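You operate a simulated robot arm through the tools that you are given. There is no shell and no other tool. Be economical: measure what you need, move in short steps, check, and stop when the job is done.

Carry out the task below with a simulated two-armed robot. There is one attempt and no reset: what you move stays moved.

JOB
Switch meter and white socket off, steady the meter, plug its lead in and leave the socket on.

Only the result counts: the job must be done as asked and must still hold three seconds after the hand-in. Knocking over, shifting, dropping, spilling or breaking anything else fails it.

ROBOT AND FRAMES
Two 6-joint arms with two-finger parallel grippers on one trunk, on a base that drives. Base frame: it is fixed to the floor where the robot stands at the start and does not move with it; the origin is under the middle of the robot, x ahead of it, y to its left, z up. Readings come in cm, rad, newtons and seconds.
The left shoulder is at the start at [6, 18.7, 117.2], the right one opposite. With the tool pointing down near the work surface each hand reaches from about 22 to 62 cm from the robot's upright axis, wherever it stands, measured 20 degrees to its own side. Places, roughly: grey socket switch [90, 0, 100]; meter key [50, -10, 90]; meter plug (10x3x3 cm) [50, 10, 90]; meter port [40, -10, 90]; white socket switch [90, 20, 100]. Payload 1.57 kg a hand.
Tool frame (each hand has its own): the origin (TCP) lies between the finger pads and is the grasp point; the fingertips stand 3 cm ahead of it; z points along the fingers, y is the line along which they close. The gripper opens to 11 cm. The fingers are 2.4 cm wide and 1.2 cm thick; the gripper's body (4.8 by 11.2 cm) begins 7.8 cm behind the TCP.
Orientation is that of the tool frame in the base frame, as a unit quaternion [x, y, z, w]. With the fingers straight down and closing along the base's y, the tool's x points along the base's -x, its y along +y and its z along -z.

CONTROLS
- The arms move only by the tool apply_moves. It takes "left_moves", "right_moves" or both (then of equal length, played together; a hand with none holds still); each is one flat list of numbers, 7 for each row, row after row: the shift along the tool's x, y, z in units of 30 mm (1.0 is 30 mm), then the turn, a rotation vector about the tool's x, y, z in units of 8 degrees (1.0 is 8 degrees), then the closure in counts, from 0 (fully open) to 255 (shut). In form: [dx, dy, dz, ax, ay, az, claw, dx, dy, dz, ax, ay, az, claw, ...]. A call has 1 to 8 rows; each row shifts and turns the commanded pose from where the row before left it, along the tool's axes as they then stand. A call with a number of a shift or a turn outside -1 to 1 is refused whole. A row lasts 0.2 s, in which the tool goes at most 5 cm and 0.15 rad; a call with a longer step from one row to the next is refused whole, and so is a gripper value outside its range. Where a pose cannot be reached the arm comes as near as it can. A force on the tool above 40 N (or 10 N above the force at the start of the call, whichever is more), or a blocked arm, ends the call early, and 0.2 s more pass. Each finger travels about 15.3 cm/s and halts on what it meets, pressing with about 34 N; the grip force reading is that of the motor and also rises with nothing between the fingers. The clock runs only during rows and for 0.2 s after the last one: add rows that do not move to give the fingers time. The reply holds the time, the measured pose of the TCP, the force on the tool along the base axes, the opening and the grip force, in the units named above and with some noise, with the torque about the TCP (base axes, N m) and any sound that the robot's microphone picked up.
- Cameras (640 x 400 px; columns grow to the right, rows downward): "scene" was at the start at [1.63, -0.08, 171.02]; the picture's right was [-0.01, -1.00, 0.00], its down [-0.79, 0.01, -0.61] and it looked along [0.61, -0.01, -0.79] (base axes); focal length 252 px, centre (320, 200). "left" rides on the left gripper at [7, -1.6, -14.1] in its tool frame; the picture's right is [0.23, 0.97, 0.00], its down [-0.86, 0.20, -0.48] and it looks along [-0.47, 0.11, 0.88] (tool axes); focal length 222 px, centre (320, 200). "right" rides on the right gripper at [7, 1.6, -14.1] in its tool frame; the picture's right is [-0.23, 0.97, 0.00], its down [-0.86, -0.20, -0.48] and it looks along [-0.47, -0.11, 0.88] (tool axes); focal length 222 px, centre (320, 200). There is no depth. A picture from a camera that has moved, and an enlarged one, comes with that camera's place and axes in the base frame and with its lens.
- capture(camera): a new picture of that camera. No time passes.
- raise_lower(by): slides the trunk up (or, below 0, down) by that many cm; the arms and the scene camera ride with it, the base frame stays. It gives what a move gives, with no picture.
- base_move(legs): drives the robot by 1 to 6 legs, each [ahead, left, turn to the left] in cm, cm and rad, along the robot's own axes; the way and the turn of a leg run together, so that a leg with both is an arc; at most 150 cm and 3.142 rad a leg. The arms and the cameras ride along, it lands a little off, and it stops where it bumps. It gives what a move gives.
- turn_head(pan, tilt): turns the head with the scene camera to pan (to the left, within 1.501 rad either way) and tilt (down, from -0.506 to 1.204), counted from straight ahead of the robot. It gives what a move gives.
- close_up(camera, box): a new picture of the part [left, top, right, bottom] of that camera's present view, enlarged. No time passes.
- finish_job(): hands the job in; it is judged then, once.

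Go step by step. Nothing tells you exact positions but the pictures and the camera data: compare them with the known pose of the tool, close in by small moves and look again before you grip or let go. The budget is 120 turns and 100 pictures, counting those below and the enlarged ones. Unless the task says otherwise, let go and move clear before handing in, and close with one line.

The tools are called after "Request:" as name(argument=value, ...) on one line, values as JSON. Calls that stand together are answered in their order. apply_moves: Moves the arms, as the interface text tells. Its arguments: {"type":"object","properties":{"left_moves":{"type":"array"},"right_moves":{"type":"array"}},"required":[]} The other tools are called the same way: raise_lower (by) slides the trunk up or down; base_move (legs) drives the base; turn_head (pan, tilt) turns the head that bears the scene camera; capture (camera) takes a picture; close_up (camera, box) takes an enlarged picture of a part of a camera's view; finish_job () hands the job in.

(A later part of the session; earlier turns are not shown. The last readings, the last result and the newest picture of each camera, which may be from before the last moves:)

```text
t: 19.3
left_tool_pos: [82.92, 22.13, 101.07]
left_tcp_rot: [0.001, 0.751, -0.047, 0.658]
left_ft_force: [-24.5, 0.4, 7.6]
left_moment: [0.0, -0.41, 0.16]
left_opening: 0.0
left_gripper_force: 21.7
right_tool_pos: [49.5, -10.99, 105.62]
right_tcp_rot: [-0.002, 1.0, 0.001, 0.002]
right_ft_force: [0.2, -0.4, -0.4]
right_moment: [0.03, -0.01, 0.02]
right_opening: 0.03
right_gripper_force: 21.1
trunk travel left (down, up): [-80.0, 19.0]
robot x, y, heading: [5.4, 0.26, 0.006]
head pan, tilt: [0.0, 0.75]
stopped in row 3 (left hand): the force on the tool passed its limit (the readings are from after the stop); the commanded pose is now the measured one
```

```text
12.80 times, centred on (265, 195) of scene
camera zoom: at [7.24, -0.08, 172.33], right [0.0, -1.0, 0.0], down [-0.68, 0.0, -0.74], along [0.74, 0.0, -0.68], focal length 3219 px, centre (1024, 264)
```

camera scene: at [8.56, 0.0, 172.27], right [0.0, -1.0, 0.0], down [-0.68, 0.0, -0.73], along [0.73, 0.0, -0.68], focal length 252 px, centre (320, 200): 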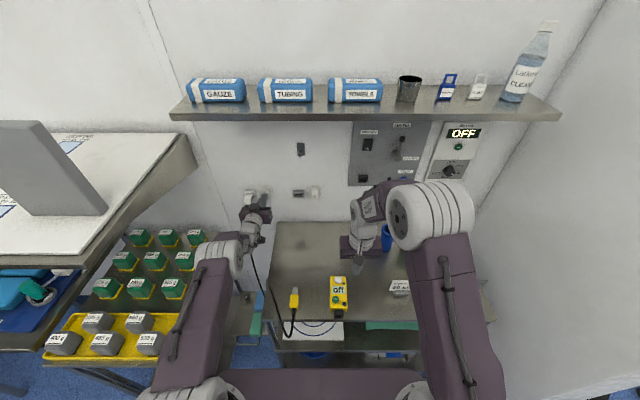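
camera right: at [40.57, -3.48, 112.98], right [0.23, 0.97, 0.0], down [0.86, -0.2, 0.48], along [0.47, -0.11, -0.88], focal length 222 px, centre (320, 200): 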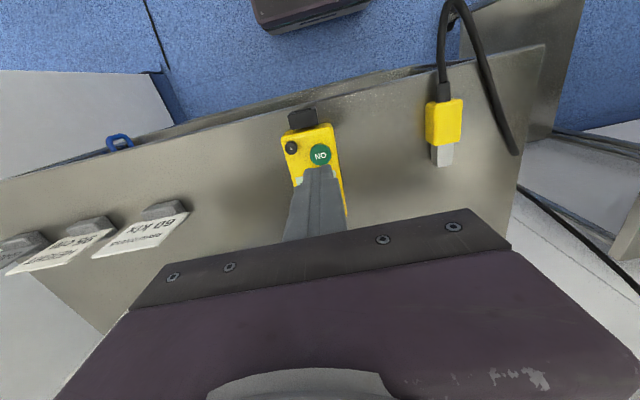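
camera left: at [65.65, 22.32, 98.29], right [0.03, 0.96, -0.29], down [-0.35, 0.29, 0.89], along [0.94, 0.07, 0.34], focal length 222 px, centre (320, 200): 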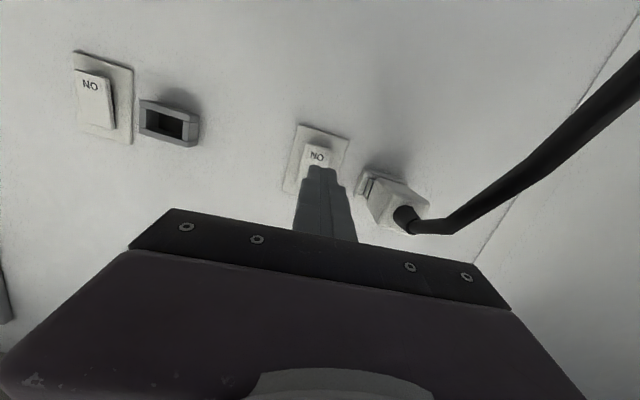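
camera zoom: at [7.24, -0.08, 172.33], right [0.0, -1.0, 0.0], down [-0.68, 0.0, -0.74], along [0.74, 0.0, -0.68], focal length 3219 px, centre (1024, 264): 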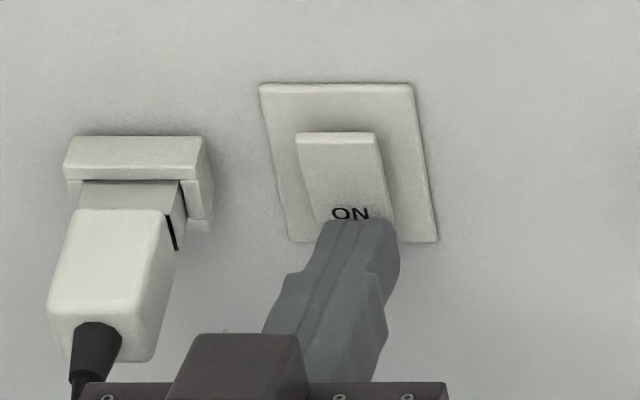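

It's solid there at 40 N and still ON, so I may have the rocker's tilt reversed. I'll back off and inspect both identical rockers at high zoom.

Request:
apply_moves(left_moves=[0, 0, -0.5, 0, 0, 0, 255, 0, 0, -0.5, 0, 0, 0, 255])

Request:
capture(camera="left")

Request:
close_up(camera="left", box=[60, 70, 140, 170])

Request:
close_up(camera="scene", box=[252, 178, 282, 208])

Request:
close_up(camera="scene", box=[300, 178, 330, 208])

```text
t: 19.9
left_tool_pos: [80.43, 22.56, 101.29]
left_tcp_rot: [0.004, 0.753, -0.052, 0.656]
left_ft_force: [0.4, 0.5, -0.6]
left_moment: [0.02, 0.06, 0.0]
left_opening: 0.0
left_gripper_force: 21.0
right_tool_pos: [49.92, -10.93, 105.44]
right_tcp_rot: [-0.002, 1.0, 0.0, 0.0]
right_ft_force: [-0.4, -0.6, -0.4]
right_moment: [-0.01, 0.0, -0.01]
right_opening: 0.0
right_gripper_force: 21.2
trunk travel left (down, up): [-80.0, 19.0]
robot x, y, heading: [6.24, 0.22, -0.004]
head pan, tilt: [0.0, 0.75]
```

```text
62 pictures are left
camera left: at [65.46, 21.59, 96.34], right [0.04, 0.95, -0.3], down [-0.34, 0.29, 0.89], along [0.94, 0.06, 0.33], focal length 222 px, centre (320, 200)
```

left: 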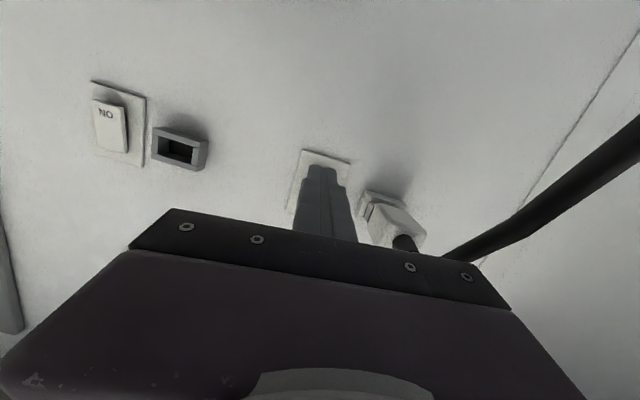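

```text
4.00 times, centred on (100, 120) of left
camera zoom: at [65.46, 21.59, 96.34], right [0.04, 0.95, -0.3], down [-0.34, 0.29, 0.89], along [0.94, 0.06, 0.33], focal length 888 px, centre (1200, 520)
```

zoom: 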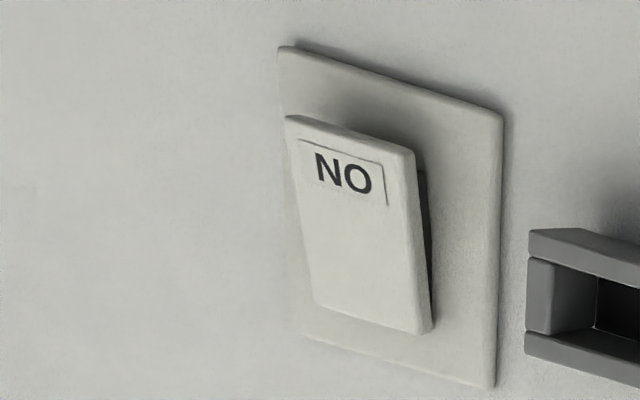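

```text
13.33 times, centred on (267, 193) of scene
camera zoom: at [7.85, 0.01, 172.29], right [0.0, -1.0, 0.0], down [-0.68, 0.0, -0.73], along [0.73, 0.0, -0.68], focal length 3354 px, centre (1027, 293)
```

zoom: 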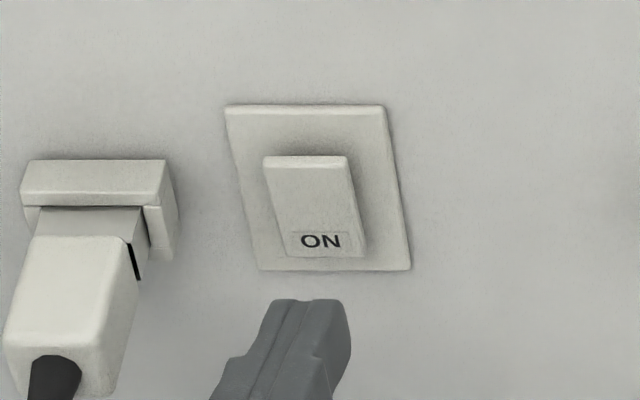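

```text
13.33 times, centred on (315, 193) of scene
camera zoom: at [7.85, 0.01, 172.29], right [0.0, -1.0, 0.0], down [-0.68, 0.0, -0.73], along [0.73, 0.0, -0.68], focal length 3354 px, centre (387, 293)
```

zoom: 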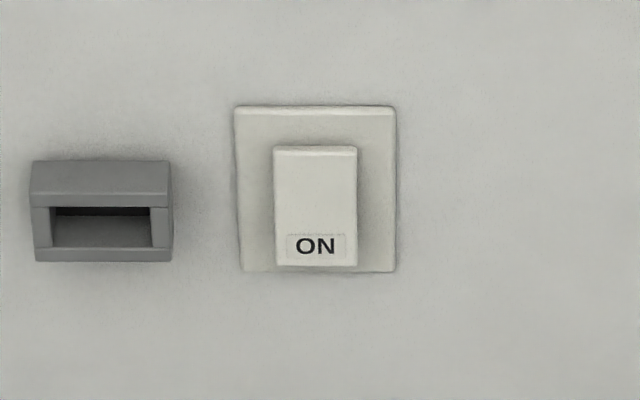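

Comparing the two: the white rocker has its top end standing out (the opposite of the grey one), so the top must be pressed. Raising the tip to z≈105 and checking.

Request:
apply_moves(left_moves=[-0.7, -0.05, -0.05, 0, 0, 0, 255, -0.65, -0.05, 0, 0, 0, 0, 255])

Request:
close_up(camera="scene", box=[240, 178, 290, 208])

Request:
close_up(camera="left", box=[260, 90, 460, 240])

```text
t: 20.5
left_tool_pos: [81.04, 22.5, 105.2]
left_tcp_rot: [0.004, 0.754, -0.052, 0.655]
left_ft_force: [-0.5, 0.0, 0.1]
left_moment: [-0.01, -0.01, 0.0]
left_opening: 0.0
left_gripper_force: 21.5
right_tool_pos: [49.94, -11.0, 105.25]
right_tcp_rot: [-0.002, 1.0, 0.0, 0.0]
right_ft_force: [-0.2, 0.1, 0.1]
right_moment: [0.0, -0.01, -0.03]
right_opening: 0.0
right_gripper_force: 21.1
trunk travel left (down, up): [-80.0, 19.0]
robot x, y, heading: [6.1, -0.39, 0.002]
head pan, tilt: [0.0, 0.75]
```

```text
12.80 times, centred on (265, 193) of scene
camera zoom: at [8.06, -0.01, 172.28], right [0.0, -1.0, 0.0], down [-0.68, 0.0, -0.73], along [0.73, 0.0, -0.68], focal length 3219 px, centre (1024, 290)
```

zoom: 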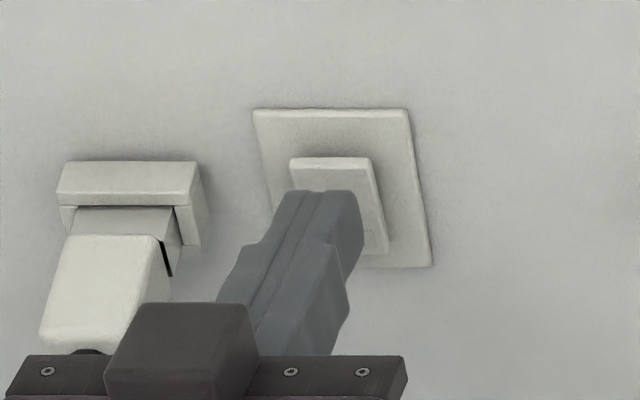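

```text
2.67 times, centred on (360, 165) of left
camera zoom: at [66.12, 21.51, 100.25], right [0.04, 0.95, -0.29], down [-0.34, 0.29, 0.9], along [0.94, 0.06, 0.33], focal length 592 px, centre (213, 293)
```

zoom: 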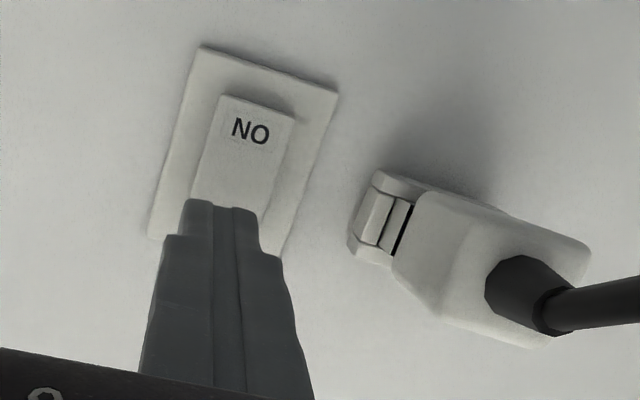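

Lined up with the upper end. Pressing in small steps.

Request:
apply_moves(left_moves=[-0.1, 0, 0.35, 0, 0, 0, 255, 0, 0, 0.15, 0, 0, 0, 255, 0, 0, 0.07, 0, 0, 0, 255, 0, 0, 0.07, 0, 0, 0, 255])

```text
t: 21.5
left_tool_pos: [83.14, 22.24, 105.09]
left_tcp_rot: [0.003, 0.754, -0.05, 0.655]
left_ft_force: [-0.2, -0.2, -0.6]
left_moment: [-0.02, 0.02, 0.03]
left_opening: 0.01
left_gripper_force: 21.4
right_tool_pos: [49.99, -10.82, 105.24]
right_tcp_rot: [-0.001, 1.0, 0.0, 0.0]
right_ft_force: [0.1, 0.6, -0.9]
right_moment: [0.0, 0.01, 0.0]
right_opening: 0.02
right_gripper_force: 21.1
trunk travel left (down, up): [-80.0, 19.0]
robot x, y, heading: [5.66, -0.35, 0.006]
head pan, tilt: [0.0, 0.75]
```

Request:
apply_moves(left_moves=[0, 0, 0.07, 0, 0, 0, 255, 0, 0, 0.07, 0, 0, 0, 255, 0, 0, 0.07, 0, 0, 0, 255])

Request:
close_up(camera="left", box=[260, 90, 460, 240])

```text
t: 22.3
left_tool_pos: [83.27, 22.24, 105.05]
left_tcp_rot: [0.001, 0.754, -0.048, 0.656]
left_ft_force: [-20.6, 0.3, -0.5]
left_moment: [0.01, 0.01, 0.17]
left_opening: 0.02
left_gripper_force: 20.6
right_tool_pos: [49.67, -10.87, 105.5]
right_tcp_rot: [-0.002, 1.0, -0.001, 0.002]
right_ft_force: [-0.3, -0.5, 0.5]
right_moment: [0.0, -0.01, 0.02]
right_opening: 0.01
right_gripper_force: 21.3
trunk travel left (down, up): [-80.0, 19.0]
robot x, y, heading: [5.89, 0.1, -0.002]
head pan, tilt: [0.0, 0.75]
```

```text
2.67 times, centred on (360, 165) of left
camera zoom: at [68.23, 21.2, 100.19], right [0.03, 0.96, -0.29], down [-0.34, 0.29, 0.9], along [0.94, 0.07, 0.33], focal length 592 px, centre (213, 293)
```

zoom: 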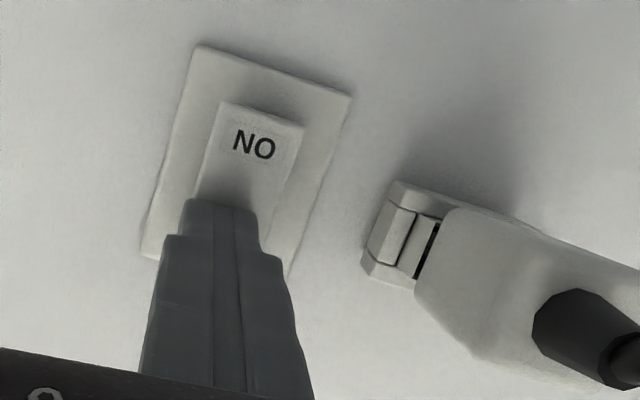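

Request:
apply_moves(left_moves=[0, 0, 0.07, 0, 0, 0, 255, 0, 0, 0.05, 0, 0, 0, 255, 0, 0, 0, 0, 0, 0, 255])

Request:
close_up(camera="left", box=[260, 90, 460, 240])

```text
t: 23.1
left_tool_pos: [83.31, 22.29, 105.1]
left_tcp_rot: [0.001, 0.753, -0.048, 0.656]
left_ft_force: [-37.4, -1.1, -10.7]
left_moment: [-0.11, 0.25, 0.32]
left_opening: 0.02
left_gripper_force: 21.1
right_tool_pos: [49.44, -10.9, 105.59]
right_tcp_rot: [-0.002, 1.0, 0.0, 0.004]
right_ft_force: [0.2, -0.3, 0.7]
right_moment: [0.0, -0.01, -0.01]
right_opening: 0.01
right_gripper_force: 20.9
trunk travel left (down, up): [-80.0, 19.0]
robot x, y, heading: [5.72, 0.17, 0.006]
head pan, tilt: [0.0, 0.75]
```

```text
2.67 times, centred on (360, 165) of left
camera zoom: at [68.26, 21.2, 100.22], right [0.03, 0.96, -0.29], down [-0.34, 0.29, 0.9], along [0.94, 0.07, 0.33], focal length 592 px, centre (213, 293)
```

zoom: 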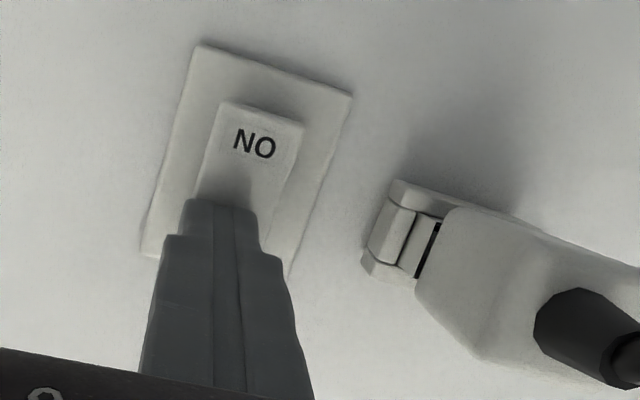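

Solid at 37 N here too. I need a side view of the rocker to understand its tilt, so I'll retreat and shift the left hand right to look obliquely.

Request:
apply_moves(left_moves=[0, 0, -0.8, 0, 0, 0, 255, 0, -0.4, -0.9, 0, 0, 0, 255, 0, -1, -0.3, 0, 0, 0, 255, 0, -1, 0, 0, 0, 0, 255, 0, -1, 0, 0, 0, 0, 255, 0, -1, 0, 0, 0, 0, 255])

Request:
capture(camera="left")

```text
t: 24.5
left_tool_pos: [79.49, 21.46, 107.21]
left_tcp_rot: [0.011, 0.755, -0.059, 0.653]
left_ft_force: [0.0, -0.5, -0.3]
left_moment: [0.0, -0.01, 0.01]
left_opening: 0.0
left_gripper_force: 21.7
left hand out of reach, approached as far as the arm can: row 2, 3, 4, 5, 6
right_tool_pos: [50.08, -10.92, 105.27]
right_tcp_rot: [-0.002, 1.0, 0.0, -0.001]
right_ft_force: [0.3, 0.5, -0.3]
right_moment: [0.02, 0.02, -0.02]
right_opening: 0.0
right_gripper_force: 21.2
trunk travel left (down, up): [-80.0, 19.0]
robot x, y, heading: [5.83, 0.33, 0.004]
head pan, tilt: [0.0, 0.75]
```

```text
54 pictures are left
camera left: at [64.49, 20.91, 102.48], right [0.06, 0.95, -0.3], down [-0.33, 0.3, 0.9], along [0.94, 0.05, 0.33], focal length 222 px, centre (320, 200)
```

left: 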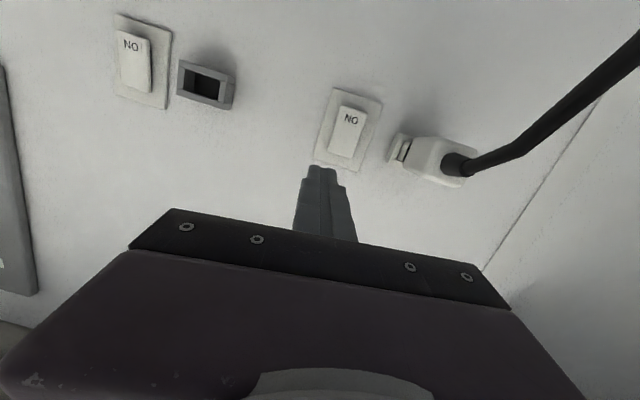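

Request:
close_up(camera="left", box=[305, 80, 395, 180])

Request:
close_up(camera="scene", box=[258, 184, 278, 204])

```text
4.00 times, centred on (350, 130) of left
camera zoom: at [64.49, 20.91, 102.48], right [0.06, 0.95, -0.3], down [-0.33, 0.3, 0.9], along [0.94, 0.05, 0.33], focal length 888 px, centre (200, 480)
```

zoom: 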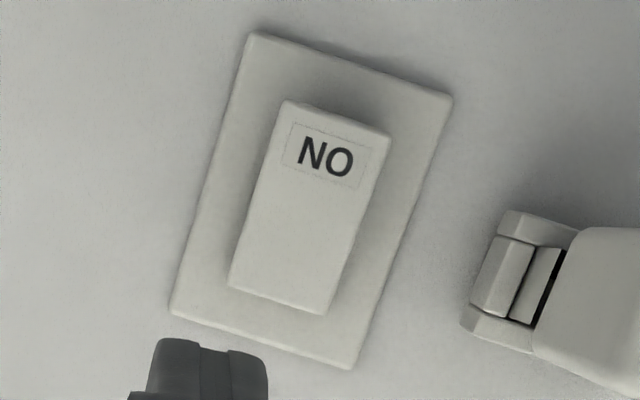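

```text
16.00 times, centred on (268, 194) of scene
camera zoom: at [8.32, 0.02, 172.28], right [0.0, -1.0, 0.0], down [-0.68, 0.0, -0.73], along [0.73, 0.0, -0.68], focal length 4024 px, centre (1152, 296)
```

zoom: 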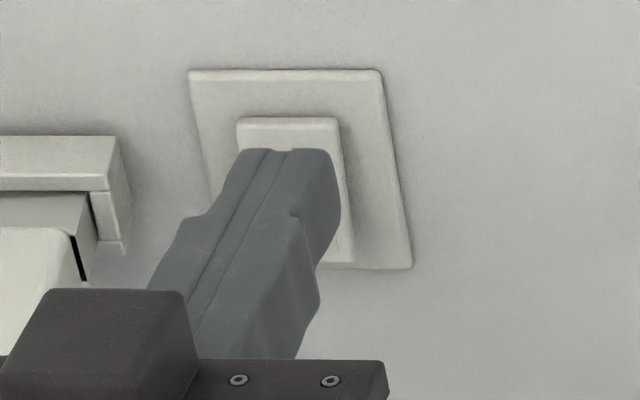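

The rocker's outline now looks different from before, so the last press may have tipped it. I'll move the hand out of the scene camera's line to compare.

Request:
apply_moves(left_moves=[0.5, 0.2, -0.7, 0, 0, 0, 255, 0.9, 0.2, -0.7, 0, 0, 0, 255, 0.9, 0, -0.3, 0, 0, 0, 255])

Request:
close_up(camera="scene", box=[252, 178, 282, 208])

Request:
close_up(camera="scene", box=[300, 178, 330, 208])

```text
t: 25.3
left_tool_pos: [73.68, 23.92, 101.32]
left_tcp_rot: [0.003, 0.753, -0.05, 0.656]
left_ft_force: [0.1, -0.1, -0.2]
left_moment: [-0.01, 0.0, -0.01]
left_opening: 0.01
left_gripper_force: 21.7
left hand out of reach, approached as far as the arm can: row 1
right_tool_pos: [50.08, -10.89, 105.2]
right_tcp_rot: [-0.001, 1.0, 0.0, 0.001]
right_ft_force: [-0.1, -0.2, 0.4]
right_moment: [0.01, 0.03, -0.02]
right_opening: 0.0
right_gripper_force: 21.2
trunk travel left (down, up): [-80.0, 19.0]
robot x, y, heading: [5.51, 0.02, 0.002]
head pan, tilt: [0.0, 0.75]
```

```text
13.33 times, centred on (267, 193) of scene
camera zoom: at [8.33, 0.06, 172.29], right [0.0, -1.0, 0.0], down [-0.68, 0.0, -0.73], along [0.73, 0.0, -0.68], focal length 3354 px, centre (1027, 293)
```

zoom: 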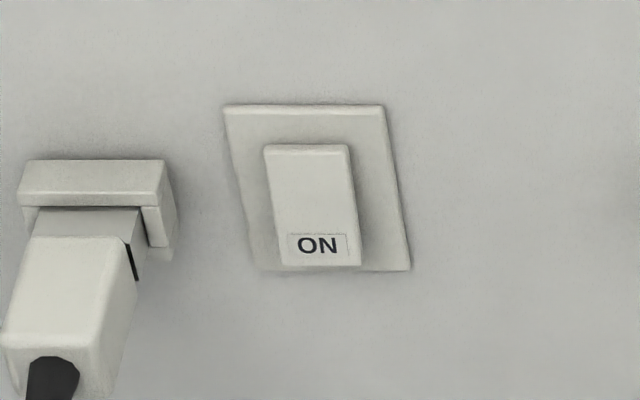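

```text
13.33 times, centred on (315, 193) of scene
camera zoom: at [8.33, 0.06, 172.29], right [0.0, -1.0, 0.0], down [-0.68, 0.0, -0.73], along [0.73, 0.0, -0.68], focal length 3354 px, centre (387, 293)
```

zoom: 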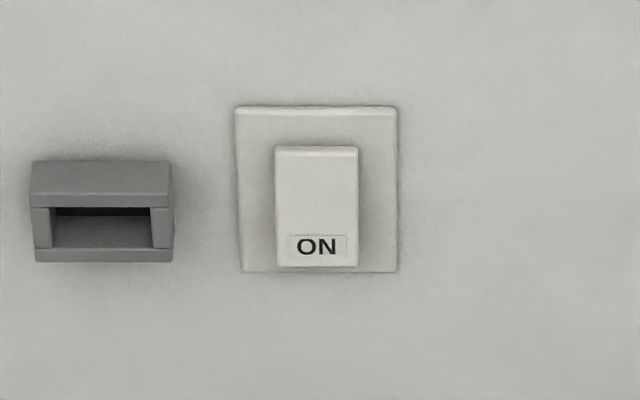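

Now the white rocker's lower (ON-marked) end stands out like the unused grey one, so the socket is off. Next I retract the left hand, turning it back to pointing down.

Request:
apply_moves(left_moves=[-0.216, 0, -0.838, 0, 1, 0, 200, -0.096, 0, -0.86, 0, 1, 0, 150, 0.024, 0, -0.866, 0, 1, 0, 100, 0.144, 0, -0.853, 0, 1, 0, 100, 0.262, 0, -0.825, 0, 1, 0, 100, 0.374, 0, -0.78, 0, 1, 0, 100, 0.479, 0, -0.721, 0, 1, 0, 100, 0.575, 0, -0.647, 0, 1, 0, 100])

```text
t: 27.1
left_tool_pos: [54.61, 25.76, 108.77]
left_tcp_rot: [0.026, 0.987, -0.04, 0.156]
left_ft_force: [-0.8, -0.9, 0.3]
left_moment: [-0.03, -0.04, -0.03]
left_opening: 6.69
left_gripper_force: 0.0
right_tool_pos: [50.03, -10.92, 105.19]
right_tcp_rot: [-0.001, 1.0, 0.0, 0.0]
right_ft_force: [0.7, -0.1, 0.2]
right_moment: [0.01, 0.01, 0.01]
right_opening: 0.02
right_gripper_force: 20.6
trunk travel left (down, up): [-80.0, 19.0]
robot x, y, heading: [5.89, 0.05, 0.007]
head pan, tilt: [0.0, 0.75]
```

Request:
apply_moves(left_moves=[0.69, -0.9, -0.225, -0.19, 0.75, -0.125, 100, 0.71, -0.9, -0.15, -0.19, 0.75, -0.125, 100, 0.725, -0.9, -0.075, -0.19, 0.75, -0.125, 100, 0, -0.95, 0.4, 0, 0, 0, 100, 0, -0.95, 0.4, 0, 0, 0, 100, 0, -0.95, 0.4, 0, 0, 0, 100])

Request:
capture(camera="left")

Request:
capture(camera="right")

```text
t: 28.5
left_tool_pos: [47.81, 9.39, 105.41]
left_tcp_rot: [0.001, 1.0, 0.0, 0.0]
left_ft_force: [0.6, 0.5, 0.4]
left_moment: [0.02, 0.02, -0.03]
left_opening: 6.7
left_gripper_force: 0.1
right_tool_pos: [49.96, -10.89, 105.25]
right_tcp_rot: [-0.002, 1.0, -0.001, 0.0]
right_ft_force: [-0.5, 0.3, 0.1]
right_moment: [0.0, 0.0, 0.02]
right_opening: 0.02
right_gripper_force: 21.6
trunk travel left (down, up): [-80.0, 19.0]
robot x, y, heading: [6.0, 0.16, 0.002]
head pan, tilt: [0.0, 0.75]
```

```text
49 pictures are left
camera left: at [40.93, 7.68, 119.54], right [-0.23, 0.97, 0.0], down [0.86, 0.2, 0.48], along [0.47, 0.11, -0.88], focal length 222 px, centre (320, 200)
```

left: 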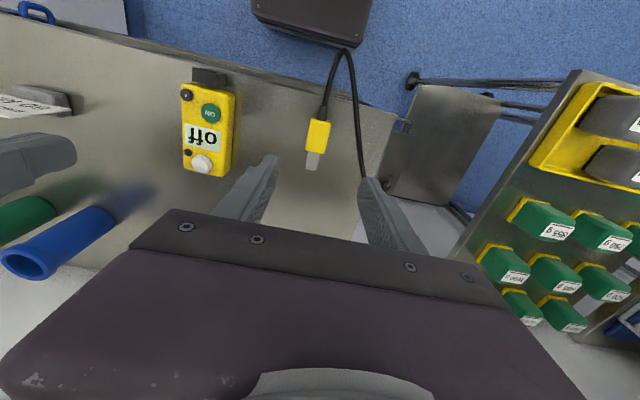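

```text
48 pictures are left
camera right: at [42.95, -9.27, 119.43], right [0.22, 0.97, 0.0], down [0.86, -0.2, 0.48], along [0.47, -0.11, -0.88], focal length 222 px, centre (320, 200)
```

right: 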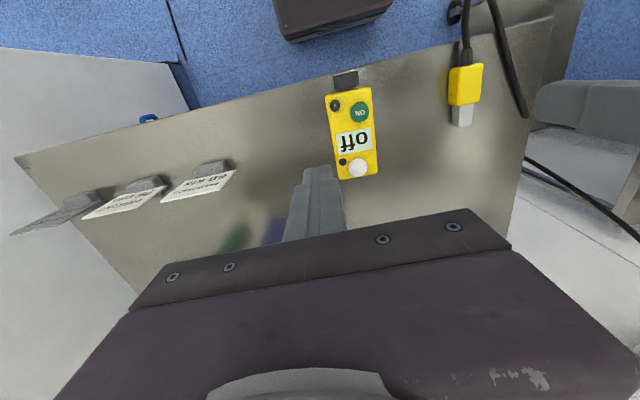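

Meter still reads off. I'll bring the open right hand over the far part of the meter (x≈53, y≈-6.2), away from the key.

Request:
apply_moves(right_moves=[-0.36, 0.52, 0.6, 0, 0, 0, 20, -0.36, 0.52, 0.6, 0, 0, 0, 20, -0.36, 0.52, 0.6, 0, 0, 0, 20, 0, 0, 0.4, 0, 0, 0, 20])

Request:
capture(camera="right")

Request:
close_up(camera="left", box=[160, 50, 360, 190])

```text
t: 29.5
left_tool_pos: [47.87, 9.41, 105.46]
left_tcp_rot: [0.0, 1.0, -0.001, 0.001]
left_ft_force: [-0.9, 0.4, -0.2]
left_moment: [-0.02, 0.0, 0.01]
left_opening: 6.69
left_gripper_force: 0.0
right_tool_pos: [53.31, -6.21, 98.62]
right_tcp_rot: [-0.001, 1.0, 0.0, 0.001]
right_ft_force: [0.3, -0.3, -1.0]
right_moment: [-0.02, 0.0, -0.05]
right_opening: 10.13
right_gripper_force: 0.0
trunk travel left (down, up): [-80.0, 19.0]
robot x, y, heading: [5.91, 0.11, 0.002]
head pan, tilt: [0.0, 0.75]
```

```text
47 pictures are left
camera right: at [46.24, -4.58, 112.79], right [0.22, 0.97, 0.0], down [0.86, -0.2, 0.48], along [0.47, -0.11, -0.88], focal length 222 px, centre (320, 200)
```

right: 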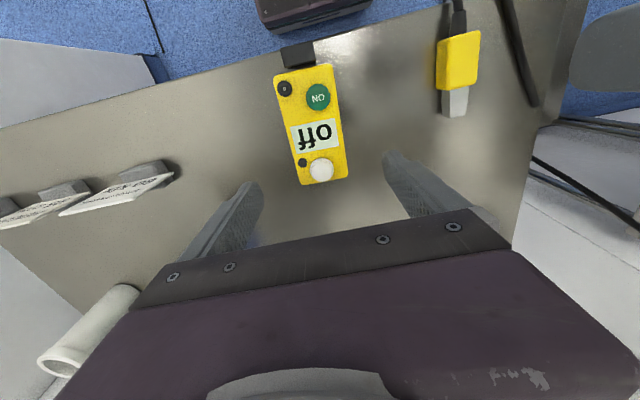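

```text
2.86 times, centred on (260, 120) of left
camera zoom: at [40.92, 7.79, 119.55], right [-0.23, 0.97, 0.0], down [0.86, 0.2, 0.48], along [0.47, 0.11, -0.88], focal length 635 px, centre (491, 429)
```

zoom: 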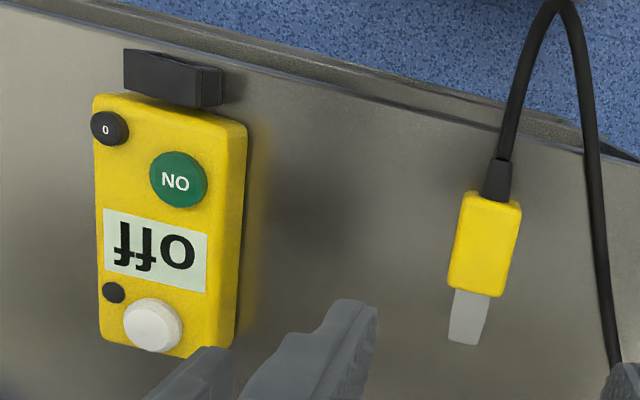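

Centred over the meter. Descending to grip depth and looking before closing.

Request:
apply_moves(right_moves=[0, 0, 0.8, 0, 0, 0, 20, 0, 0, 0.8, 0, 0, 0, 20, 0, 0, 0.8, 0, 0, 0, 20, 0, 0, 0.8, 0, 0, 0, 40, 0, 0, 0, 0, 0, 0, 70])

Request:
close_up(camera="right", box=[160, 0, 480, 220])

Request:
close_up(camera="left", box=[130, 50, 330, 190])

```text
t: 30.7
left_tool_pos: [47.89, 9.42, 105.42]
left_tcp_rot: [0.001, 1.0, -0.001, -0.001]
left_ft_force: [-0.1, -0.1, 1.0]
left_moment: [0.02, 0.05, 0.01]
left_opening: 6.69
left_gripper_force: 0.1
right_tool_pos: [53.29, -6.31, 89.07]
right_tcp_rot: [-0.001, 1.0, 0.0, -0.001]
right_ft_force: [-0.1, 0.0, 0.6]
right_moment: [0.01, 0.0, -0.02]
right_opening: 7.98
right_gripper_force: 0.0
trunk travel left (down, up): [-80.0, 19.0]
robot x, y, heading: [5.74, 0.04, 0.01]
head pan, tilt: [0.0, 0.75]
```

```text
1.82 times, centred on (320, 110) of right
camera zoom: at [46.2, -4.55, 103.26], right [0.22, 0.97, 0.0], down [0.86, -0.2, 0.48], along [0.47, -0.11, -0.88], focal length 404 px, centre (320, 364)
```

zoom: 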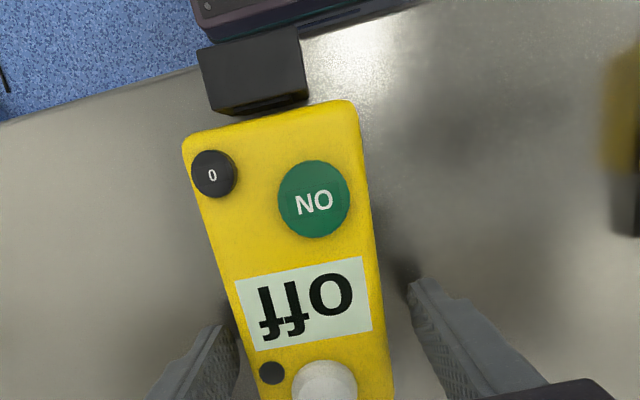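

```text
2.86 times, centred on (230, 120) of left
camera zoom: at [40.89, 7.79, 119.56], right [-0.23, 0.97, 0.0], down [0.86, 0.2, 0.48], along [0.47, 0.11, -0.88], focal length 635 px, centre (577, 429)
```

zoom: 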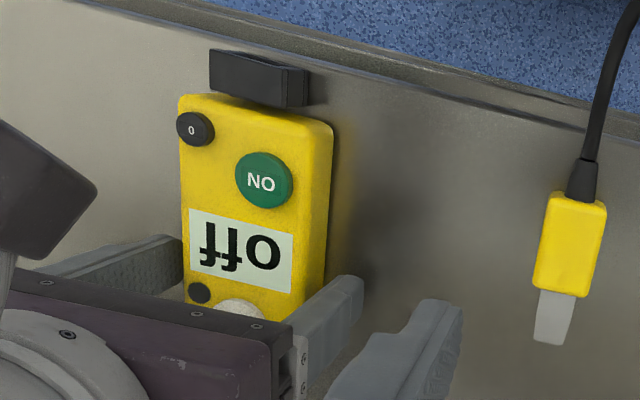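

The meter spans about y -9.35 to -3.5. I'll centre by 1 mm and close the right gripper slowly.

Request:
apply_moves(right_moves=[0, -0.04, 0.0, 0, 0, 0, 90, 0, 0, 0, 0, 0, 0, 105, 0, 0, 0, 0, 0, 0, 112, 0, 0, 0, 0, 0, 0, 118, 0, 0, 0, 0, 0, 0, 124, 0, 0, 0, 0, 0, 0, 130])

Request:
close_up(camera="left", box=[130, 50, 330, 190])

```text
t: 32.1
left_tool_pos: [47.86, 9.51, 105.54]
left_tcp_rot: [0.002, 1.0, -0.001, 0.001]
left_ft_force: [-1.0, -0.2, -0.5]
left_moment: [-0.01, -0.01, 0.05]
left_opening: 6.69
left_gripper_force: 0.0
right_tool_pos: [53.4, -6.42, 89.17]
right_tcp_rot: [-0.001, 1.0, 0.0, 0.0]
right_ft_force: [0.5, -0.1, 1.0]
right_moment: [-0.02, 0.0, -0.03]
right_opening: 5.98
right_gripper_force: 33.9
trunk travel left (down, up): [-80.0, 19.0]
robot x, y, heading: [5.71, -0.22, -0.0]
head pan, tilt: [0.0, 0.75]
```

```text
2.86 times, centred on (230, 120) of left
camera zoom: at [40.9, 7.78, 119.56], right [-0.23, 0.97, 0.0], down [0.86, 0.2, 0.48], along [0.47, 0.11, -0.88], focal length 635 px, centre (577, 429)
```

zoom: 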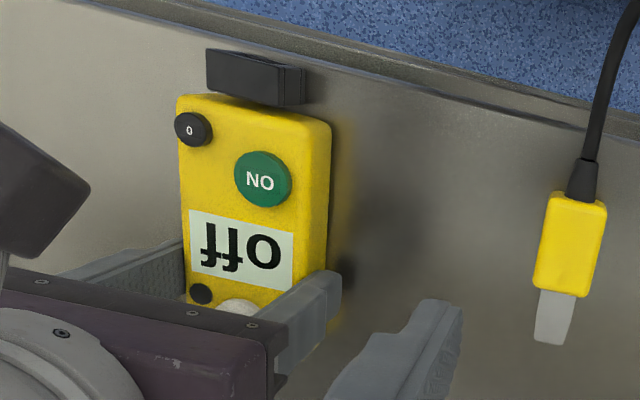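

The meter is gripped (5.98 cm). Now lowering the left hand around the plug body at about [46.9, 9.0].

Request:
apply_moves(left_moves=[0.11, -0.06, 0.9, 0, 0, 0, 100, 0.11, -0.06, 0.9, 0, 0, 0, 100, 0.1, -0.05, 0.9, 0, 0, 0, 100, 0, 0, 0.9, 0, 0, 0, 100, 0, 0, 0.9, 0, 0, 0, 100, 0, 0, 0.8, 0, 0, 0, 100])

Request:
capture(camera="left")

Request:
close_up(camera="scene", box=[250, 230, 370, 320])

```text
t: 33.5
left_tool_pos: [46.89, 8.88, 89.63]
left_tcp_rot: [0.001, 1.0, -0.001, 0.001]
left_ft_force: [-0.1, 0.0, 0.3]
left_moment: [-0.02, -0.01, -0.01]
left_opening: 6.69
left_gripper_force: 0.0
right_tool_pos: [53.39, -6.43, 89.12]
right_tcp_rot: [-0.002, 1.0, 0.0, 0.0]
right_ft_force: [1.0, 0.1, 0.3]
right_moment: [0.02, 0.13, 0.01]
right_opening: 5.94
right_gripper_force: 34.1
trunk travel left (down, up): [-80.0, 19.0]
robot x, y, heading: [6.15, -0.04, 0.002]
head pan, tilt: [0.0, 0.75]
```

```text
42 pictures are left
camera left: at [39.9, 7.19, 103.68], right [-0.23, 0.97, 0.0], down [0.85, 0.2, 0.48], along [0.47, 0.11, -0.88], focal length 222 px, centre (320, 200)
```

left: 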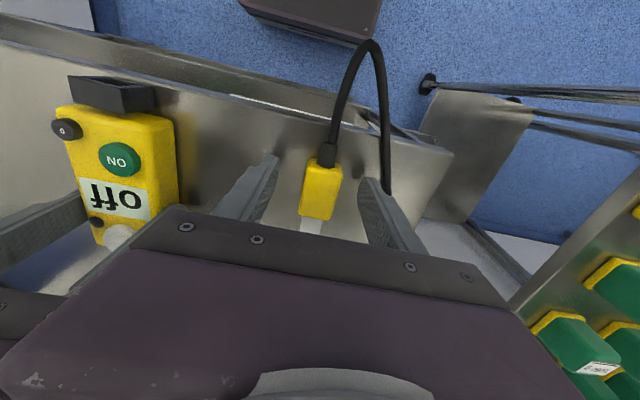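

```text
4.44 times, centred on (310, 275) of scene
camera zoom: at [8.26, 0.05, 172.29], right [0.0, -1.0, 0.0], down [-0.68, 0.0, -0.73], along [0.73, 0.0, -0.68], focal length 1118 px, centre (364, -133)
```

zoom: 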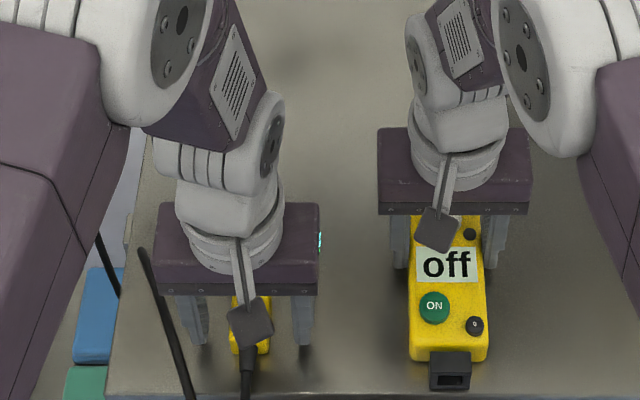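

The plug is well centred between the fingers. Down 0.9 cm and close slowly.

Request:
apply_moves(left_moves=[0, 0.02, 0.3, 0, 0, 0, 130, 0, 0, 0, 0, 0, 0, 155, 0, 0, 0, 0, 0, 0, 172, 0, 0, 0, 0, 0, 0, 182, 0, 0, 0, 0, 0, 0, 192, 0, 0, 0, 0, 0, 0, 210])

Request:
close_up(camera="left", box=[220, 100, 420, 240])

```text
t: 34.9
left_tool_pos: [46.79, 8.81, 88.84]
left_tcp_rot: [0.002, 1.0, -0.001, 0.0]
left_ft_force: [-0.2, 0.9, -0.2]
left_moment: [-0.03, 0.01, 0.01]
left_opening: 2.9
left_gripper_force: 33.6
right_tool_pos: [53.31, -6.34, 89.11]
right_tcp_rot: [-0.001, 1.0, 0.0, 0.0]
right_ft_force: [0.6, 0.1, 1.4]
right_moment: [0.01, 0.03, -0.11]
right_opening: 5.95
right_gripper_force: 34.0
trunk travel left (down, up): [-80.0, 19.0]
robot x, y, heading: [5.92, 0.2, 0.003]
head pan, tilt: [0.0, 0.75]
```

```text
2.86 times, centred on (320, 170) of left
camera zoom: at [39.89, 7.17, 102.82], right [-0.23, 0.97, 0.0], down [0.86, 0.2, 0.48], along [0.47, 0.11, -0.88], focal length 635 px, centre (320, 286)
```

zoom: 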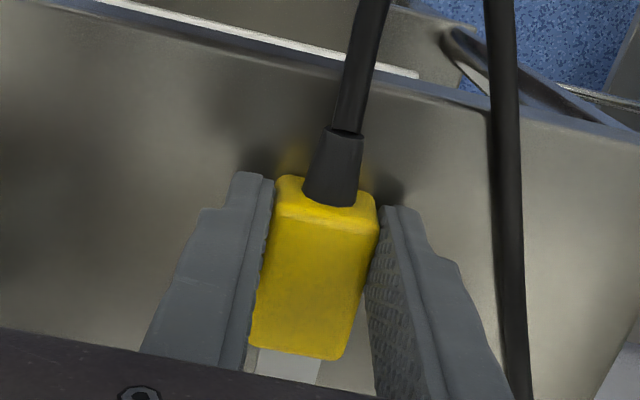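

Plug held (2.9 cm). Lifting 4 cm and drawing it back behind the port.

Request:
apply_moves(left_moves=[0, 0, -0.65, 0, 0, 0, 230, 0, 0, -0.65, 0, 0, 0, 230, 0.83, 0, 0, 0, 0, 0, 230, 0.83, 0, 0, 0, 0, 0, 230, 0.83, 0, 0, 0, 0, 0, 230, 0.83, 0, 0, 0, 0, 0, 230, 0.83, 0, 0, 0, 0, 0, 230])

Request:
capture(camera="left")

Request:
capture(camera="scene")

```text
t: 36.5
left_tool_pos: [34.39, 8.81, 92.77]
left_tcp_rot: [-0.001, 1.0, -0.001, 0.0]
left_ft_force: [0.2, 0.4, 0.0]
left_moment: [-0.02, 0.0, 0.0]
left_opening: 2.9
left_gripper_force: 33.7
right_tool_pos: [53.3, -6.43, 89.02]
right_tcp_rot: [-0.002, 1.0, 0.0, -0.001]
right_ft_force: [-0.3, 0.6, 1.0]
right_moment: [0.0, -0.16, -0.01]
right_opening: 5.95
right_gripper_force: 34.2
trunk travel left (down, up): [-80.0, 19.0]
robot x, y, heading: [5.89, 0.02, 0.002]
head pan, tilt: [0.0, 0.75]
```

```text
39 pictures are left
camera left: at [27.33, 7.16, 106.8], right [-0.23, 0.97, 0.0], down [0.85, 0.2, 0.48], along [0.47, 0.11, -0.88], focal length 222 px, centre (320, 200)
```

left: 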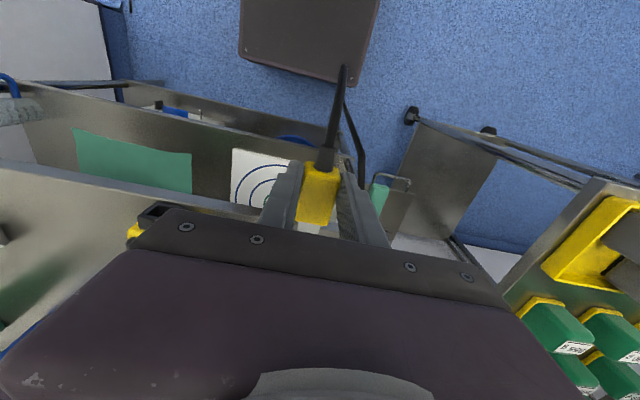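

```text
38 pictures are left
camera scene: at [8.2, 0.01, 172.28], right [0.0, -1.0, 0.0], down [-0.68, 0.0, -0.73], along [0.73, 0.0, -0.68], focal length 252 px, centre (320, 200)
```

scene: 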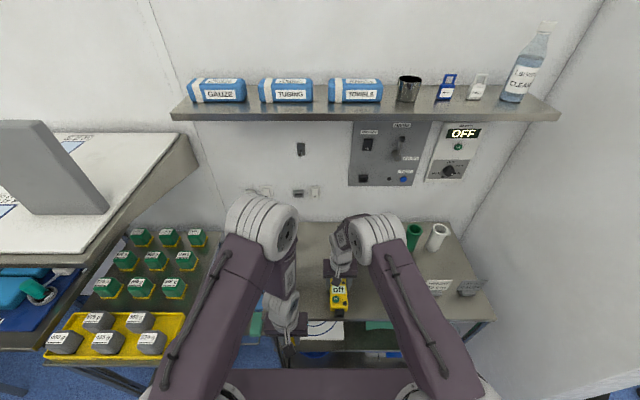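

The plug hangs straight in the hand. Moving it right towards y≈-6.3, first part-way.

Request:
apply_moves(left_moves=[0, -1, 0, 0, 0, 0, 230, 0, -1, 0, 0, 0, 0, 230, 0, -1, 0, 0, 0, 0, 230])

Request:
capture(camera="scene")

Request:
capture(camera="left")

```text
t: 37.3
left_tool_pos: [34.21, -0.39, 92.77]
left_tcp_rot: [0.0, 1.0, 0.0, -0.001]
left_ft_force: [0.0, 0.5, -0.8]
left_moment: [0.03, -0.01, 0.02]
left_opening: 2.92
left_gripper_force: 33.8
right_tool_pos: [53.39, -6.4, 89.15]
right_tcp_rot: [0.0, 1.0, -0.001, 0.0]
right_ft_force: [0.0, -0.4, 1.0]
right_moment: [-0.1, -0.06, -0.05]
right_opening: 5.94
right_gripper_force: 33.9
trunk travel left (down, up): [-80.0, 19.0]
robot x, y, heading: [5.94, 0.12, 0.002]
head pan, tilt: [0.0, 0.75]
```

```text
37 pictures are left
camera scene: at [8.22, -0.08, 172.28], right [0.0, -1.0, 0.0], down [-0.68, 0.0, -0.73], along [0.73, 0.0, -0.68], focal length 252 px, centre (320, 200)
```

scene: 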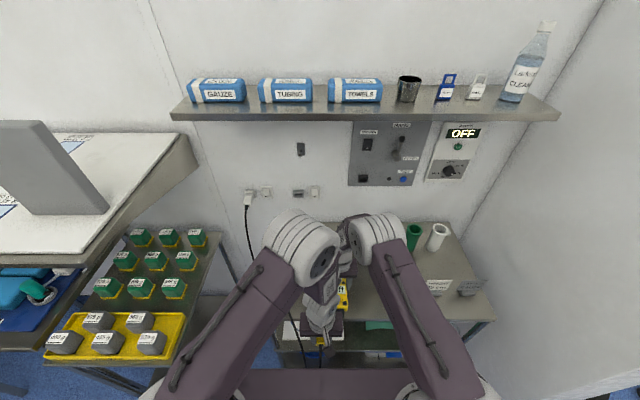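

```text
36 pictures are left
camera left: at [27.29, -1.98, 106.8], right [-0.23, 0.97, 0.0], down [0.86, 0.2, 0.48], along [0.47, 0.11, -0.88], focal length 222 px, centre (320, 200)
```

left: 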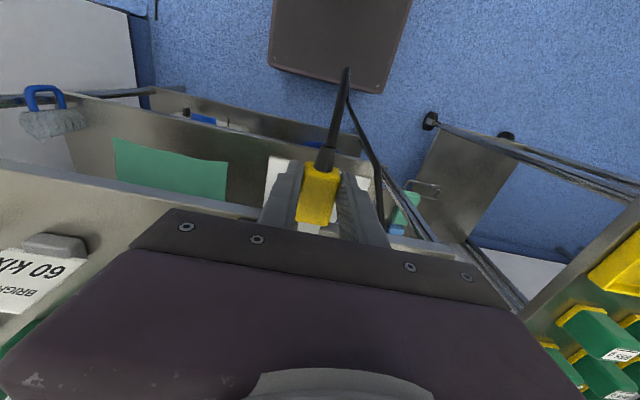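

The elbows would collide if I go further, so the robot should stand further back. I'll release the meter, lift the right hand, bring the left hand left and forward, then back the base up.

Request:
apply_moves(right_moves=[0, 0, 0, 0, 0, 0, 105, 0, 0, 0, 0, 0, 0, 60, 0, 0, 0, 0, 0, 0, 20, 0, 0, -0.8, 0, 0, 0, 20, 0, 0, -1, 0, 0, 0, 20, 0, 0, -1, 0, 0, 0, 20, 0, 0, -1, 0, 0, 0, 20], left_moves=[0, 0.8, 0, 0, 0, 0, 230, 0, 0.8, 0, 0, 0, 0, 230, 0, 0.8, 0, 0, 0, 0, 230, -0.75, 0, 0, 0, 0, 0, 230, -0.75, 0, 0, 0, 0, 0, 230, -0.75, 0, 0, 0, 0, 0, 230, -0.75, 0, 0, 0, 0, 0, 230])

Request:
base_move(legs=[[-9, 0, 0]])

Request:
capture(camera="right")

```text
t: 38.9
left_tool_pos: [43.34, 6.96, 92.75]
left_tcp_rot: [0.001, 1.0, 0.0, 0.0]
left_ft_force: [0.8, 0.3, -1.2]
left_moment: [-0.03, 0.01, 0.0]
left_opening: 2.9
left_gripper_force: 34.4
right_tool_pos: [53.31, -6.21, 100.27]
right_tcp_rot: [-0.002, 1.0, 0.0, 0.001]
right_ft_force: [0.4, -0.4, -0.2]
right_moment: [-0.01, 0.02, 0.05]
right_opening: 10.14
right_gripper_force: 0.1
trunk travel left (down, up): [-80.0, 19.0]
robot x, y, heading: [5.8, 0.3, 0.003]
head pan, tilt: [0.0, 0.75]
```

```text
t: 40.0
left_tool_pos: [34.5, 6.99, 92.66]
left_tcp_rot: [0.0, 1.0, -0.001, -0.001]
left_ft_force: [0.3, -0.5, -0.2]
left_moment: [0.01, 0.03, 0.01]
left_opening: 2.89
left_gripper_force: 34.6
right_tool_pos: [44.65, -6.31, 100.27]
right_tcp_rot: [-0.002, 1.0, 0.0, -0.001]
right_ft_force: [0.1, -0.9, -0.9]
right_moment: [0.02, 0.02, -0.02]
right_opening: 10.13
right_gripper_force: 0.1
trunk travel left (down, up): [-80.0, 19.0]
robot x, y, heading: [-3.16, -0.14, 0.007]
head pan, tilt: [0.0, 0.75]
```

```text
35 pictures are left
camera right: at [37.46, -4.56, 114.43], right [0.22, 0.97, 0.0], down [0.86, -0.2, 0.48], along [0.46, -0.11, -0.88], focal length 222 px, centre (320, 200)
```

right: 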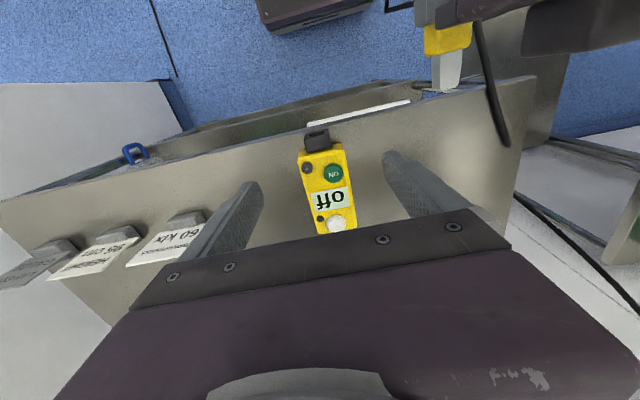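

Robot is back at x≈-3 and the meter hasn't moved. Re-gripping it with the right hand at the same spot.

Request:
apply_moves(right_moves=[-0.97, -0.02, 0, 0, 0, 0, 20, -0.97, -0.01, 0, 0, 0, 0, 20, -0.97, 0, 0, 0, 0, 0, 20, 0, 0, 0.93, 0, 0, 0, 20, 0, 0, 0.93, 0, 0, 0, 20, 0, 0, 0.93, 0, 0, 0, 20, 0, 0, 0.9, 0, 0, 0, 50, 0, 0, 0, 0, 0, 0, 80])

Request:
close_up(camera="right", box=[160, 0, 480, 220])

```text
t: 41.8
left_tool_pos: [34.42, 6.94, 92.78]
left_tcp_rot: [0.0, 1.0, 0.0, 0.0]
left_ft_force: [-0.3, -0.1, -0.5]
left_moment: [0.02, 0.05, 0.02]
left_opening: 2.91
left_gripper_force: 33.6
right_tool_pos: [53.15, -6.38, 89.26]
right_tcp_rot: [-0.002, 1.0, 0.0, 0.0]
right_ft_force: [0.1, -0.7, 0.2]
right_moment: [-0.01, 0.01, -0.03]
right_opening: 7.55
right_gripper_force: 0.0
trunk travel left (down, up): [-80.0, 19.0]
robot x, y, heading: [-2.76, -0.3, 0.008]
head pan, tilt: [0.0, 0.75]
```

```text
1.82 times, centred on (320, 110) of right
camera zoom: at [45.95, -4.7, 103.38], right [0.22, 0.97, 0.0], down [0.86, -0.2, 0.48], along [0.47, -0.11, -0.88], focal length 404 px, centre (320, 364)
```

zoom: 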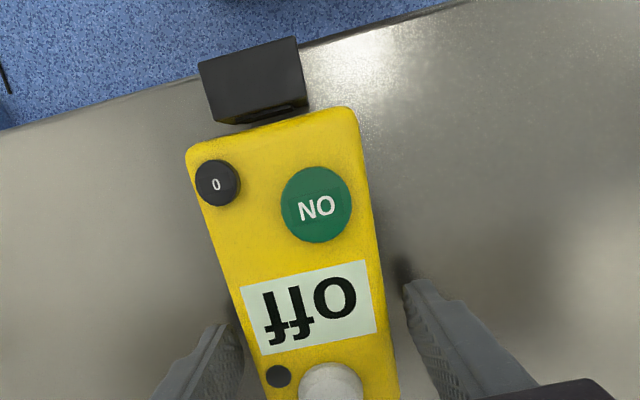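

Request:
apply_moves(right_moves=[0, 0, 0, 0, 0, 0, 95, 0, 0, 0, 0, 0, 0, 106, 0, 0, 0, 0, 0, 0, 113, 0, 0, 0, 0, 0, 0, 120, 0, 0, 0, 0, 0, 0, 126, 0, 0, 0, 0, 0, 0, 132], left_moves=[0, -0.8, 0, 0, 0, 0, 230, 0, -0.8, 0, 0, 0, 0, 230, 0, -0.8, 0, 0, 0, 0, 230, 0, 0, 0, 0, 0, 0, 230, 0, 0, 0, 0, 0, 0, 230, 0, 0, 0, 0, 0, 0, 230])

Request:
capture(camera="scene")

```text
t: 43.2
left_tool_pos: [34.14, -0.22, 92.6]
left_tcp_rot: [-0.001, 1.0, -0.001, 0.0]
left_ft_force: [-0.1, 0.1, -1.1]
left_moment: [0.02, 0.0, -0.03]
left_opening: 2.91
left_gripper_force: 34.3
right_tool_pos: [53.2, -6.43, 89.14]
right_tcp_rot: [-0.002, 1.0, -0.001, 0.0]
right_ft_force: [-0.2, 0.1, 0.7]
right_moment: [0.04, 0.04, 0.03]
right_opening: 5.93
right_gripper_force: 34.1
trunk travel left (down, up): [-80.0, 19.0]
robot x, y, heading: [-2.95, -0.4, 0.003]
head pan, tilt: [0.0, 0.75]
```

```text
33 pictures are left
camera scene: at [-0.75, 0.01, 172.29], right [0.0, -1.0, 0.0], down [-0.68, 0.0, -0.73], along [0.73, 0.0, -0.68], focal length 252 px, centre (320, 200)
```

scene: 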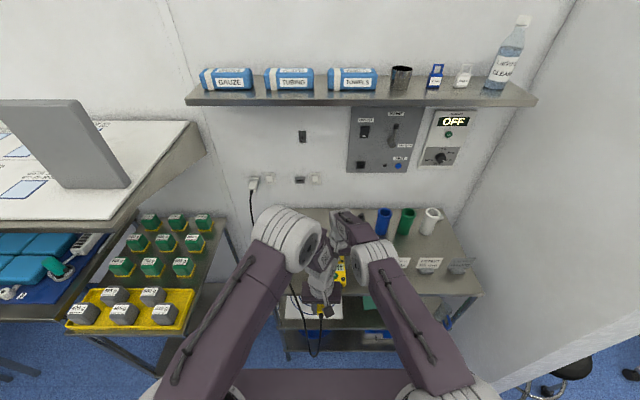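

Checking link heights, the left wrist would still pass too close under the right arm. Swapping roles is better: the left hand steadies the meter from the left and the right hand inserts the plug. First I put the plug back where it lay and free both hands.

Request:
apply_moves(right_moves=[0, 0, 0, 0, 0, 0, 105, 0, 0, 0, 0, 0, 0, 60, 0, 0, 0, 0, 0, 0, 20, 0, 0, -0.8, 0, 0, 0, 20, 0, 0, -1, 0, 0, 0, 20, 0, -0.5, -1, 0, 0, 0, 20, 0, -1, -1, 0, 0, 0, 20, 0.5, -1, 0, 0, 0, 0, 20], left_moves=[0, 1, 0, 0, 0, 0, 230, 0, 1, 0, 0, 0, 0, 230, 0, 1, 0, 0, 0, 0, 230, -0.84, 0, 0, 0, 0, 0, 230, -0.84, 0, 0, 0, 0, 0, 230, -0.84, 0, 0, 0, 0, 0, 230, -0.84, 0, 0, 0, 0, 0, 230, -0.84, 0, 0, 0, 0, 0, 230])

```text
t: 45.0
left_tool_pos: [47.04, 8.6, 92.77]
left_tcp_rot: [0.0, 1.0, 0.0, 0.0]
left_ft_force: [0.2, -1.1, -1.1]
left_moment: [0.01, 0.0, -0.01]
left_opening: 2.9
left_gripper_force: 34.6
right_tool_pos: [51.58, -13.94, 100.75]
right_tcp_rot: [-0.001, 1.0, 0.0, 0.001]
right_ft_force: [0.0, 1.2, 0.9]
right_moment: [0.04, -0.02, 0.03]
right_opening: 10.15
right_gripper_force: 0.2
trunk travel left (down, up): [-80.0, 19.0]
robot x, y, heading: [-3.25, 0.03, 0.003]
head pan, tilt: [0.0, 0.75]
```

Now lowering the plug gently to the height it was gripped at (TCP z≈88.85).

Request:
apply_moves(left_moves=[0, 0, 0.6, 0, 0, 0, 230, 0, 0, 0.5, 0, 0, 0, 230, 0, 0, 0.18, 0, 0, 0, 230, 0, 0, 0, 0, 0, 0, 230])

Request:
close_up(camera="left", box=[220, 100, 420, 240])

```text
t: 46.0
left_tool_pos: [47.01, 8.8, 88.9]
left_tcp_rot: [0.001, 1.0, -0.001, 0.0]
left_ft_force: [-0.3, -0.2, -0.3]
left_moment: [-0.01, 0.02, -0.01]
left_opening: 2.92
left_gripper_force: 33.7
right_tool_pos: [51.7, -13.68, 100.59]
right_tcp_rot: [-0.001, 1.0, 0.001, 0.0]
right_ft_force: [0.3, 0.3, -0.3]
right_moment: [0.03, 0.03, -0.02]
right_opening: 10.12
right_gripper_force: 0.0
trunk travel left (down, up): [-80.0, 19.0]
robot x, y, heading: [-3.22, -0.45, 0.002]
head pan, tilt: [0.0, 0.75]
```

```text
2.86 times, centred on (320, 170) of left
camera zoom: at [40.04, 7.08, 102.93], right [-0.23, 0.97, 0.0], down [0.85, 0.2, 0.48], along [0.47, 0.11, -0.88], focal length 635 px, centre (320, 286)
```

zoom: 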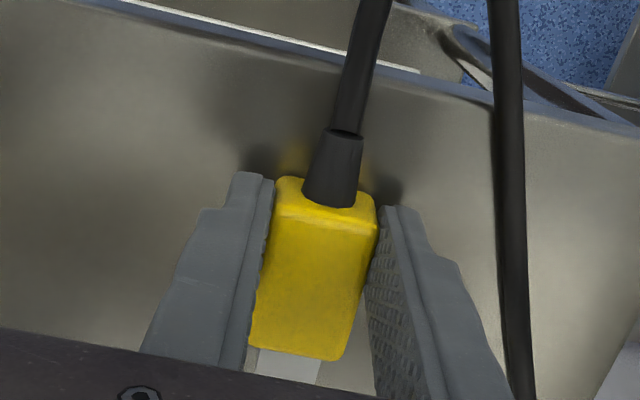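

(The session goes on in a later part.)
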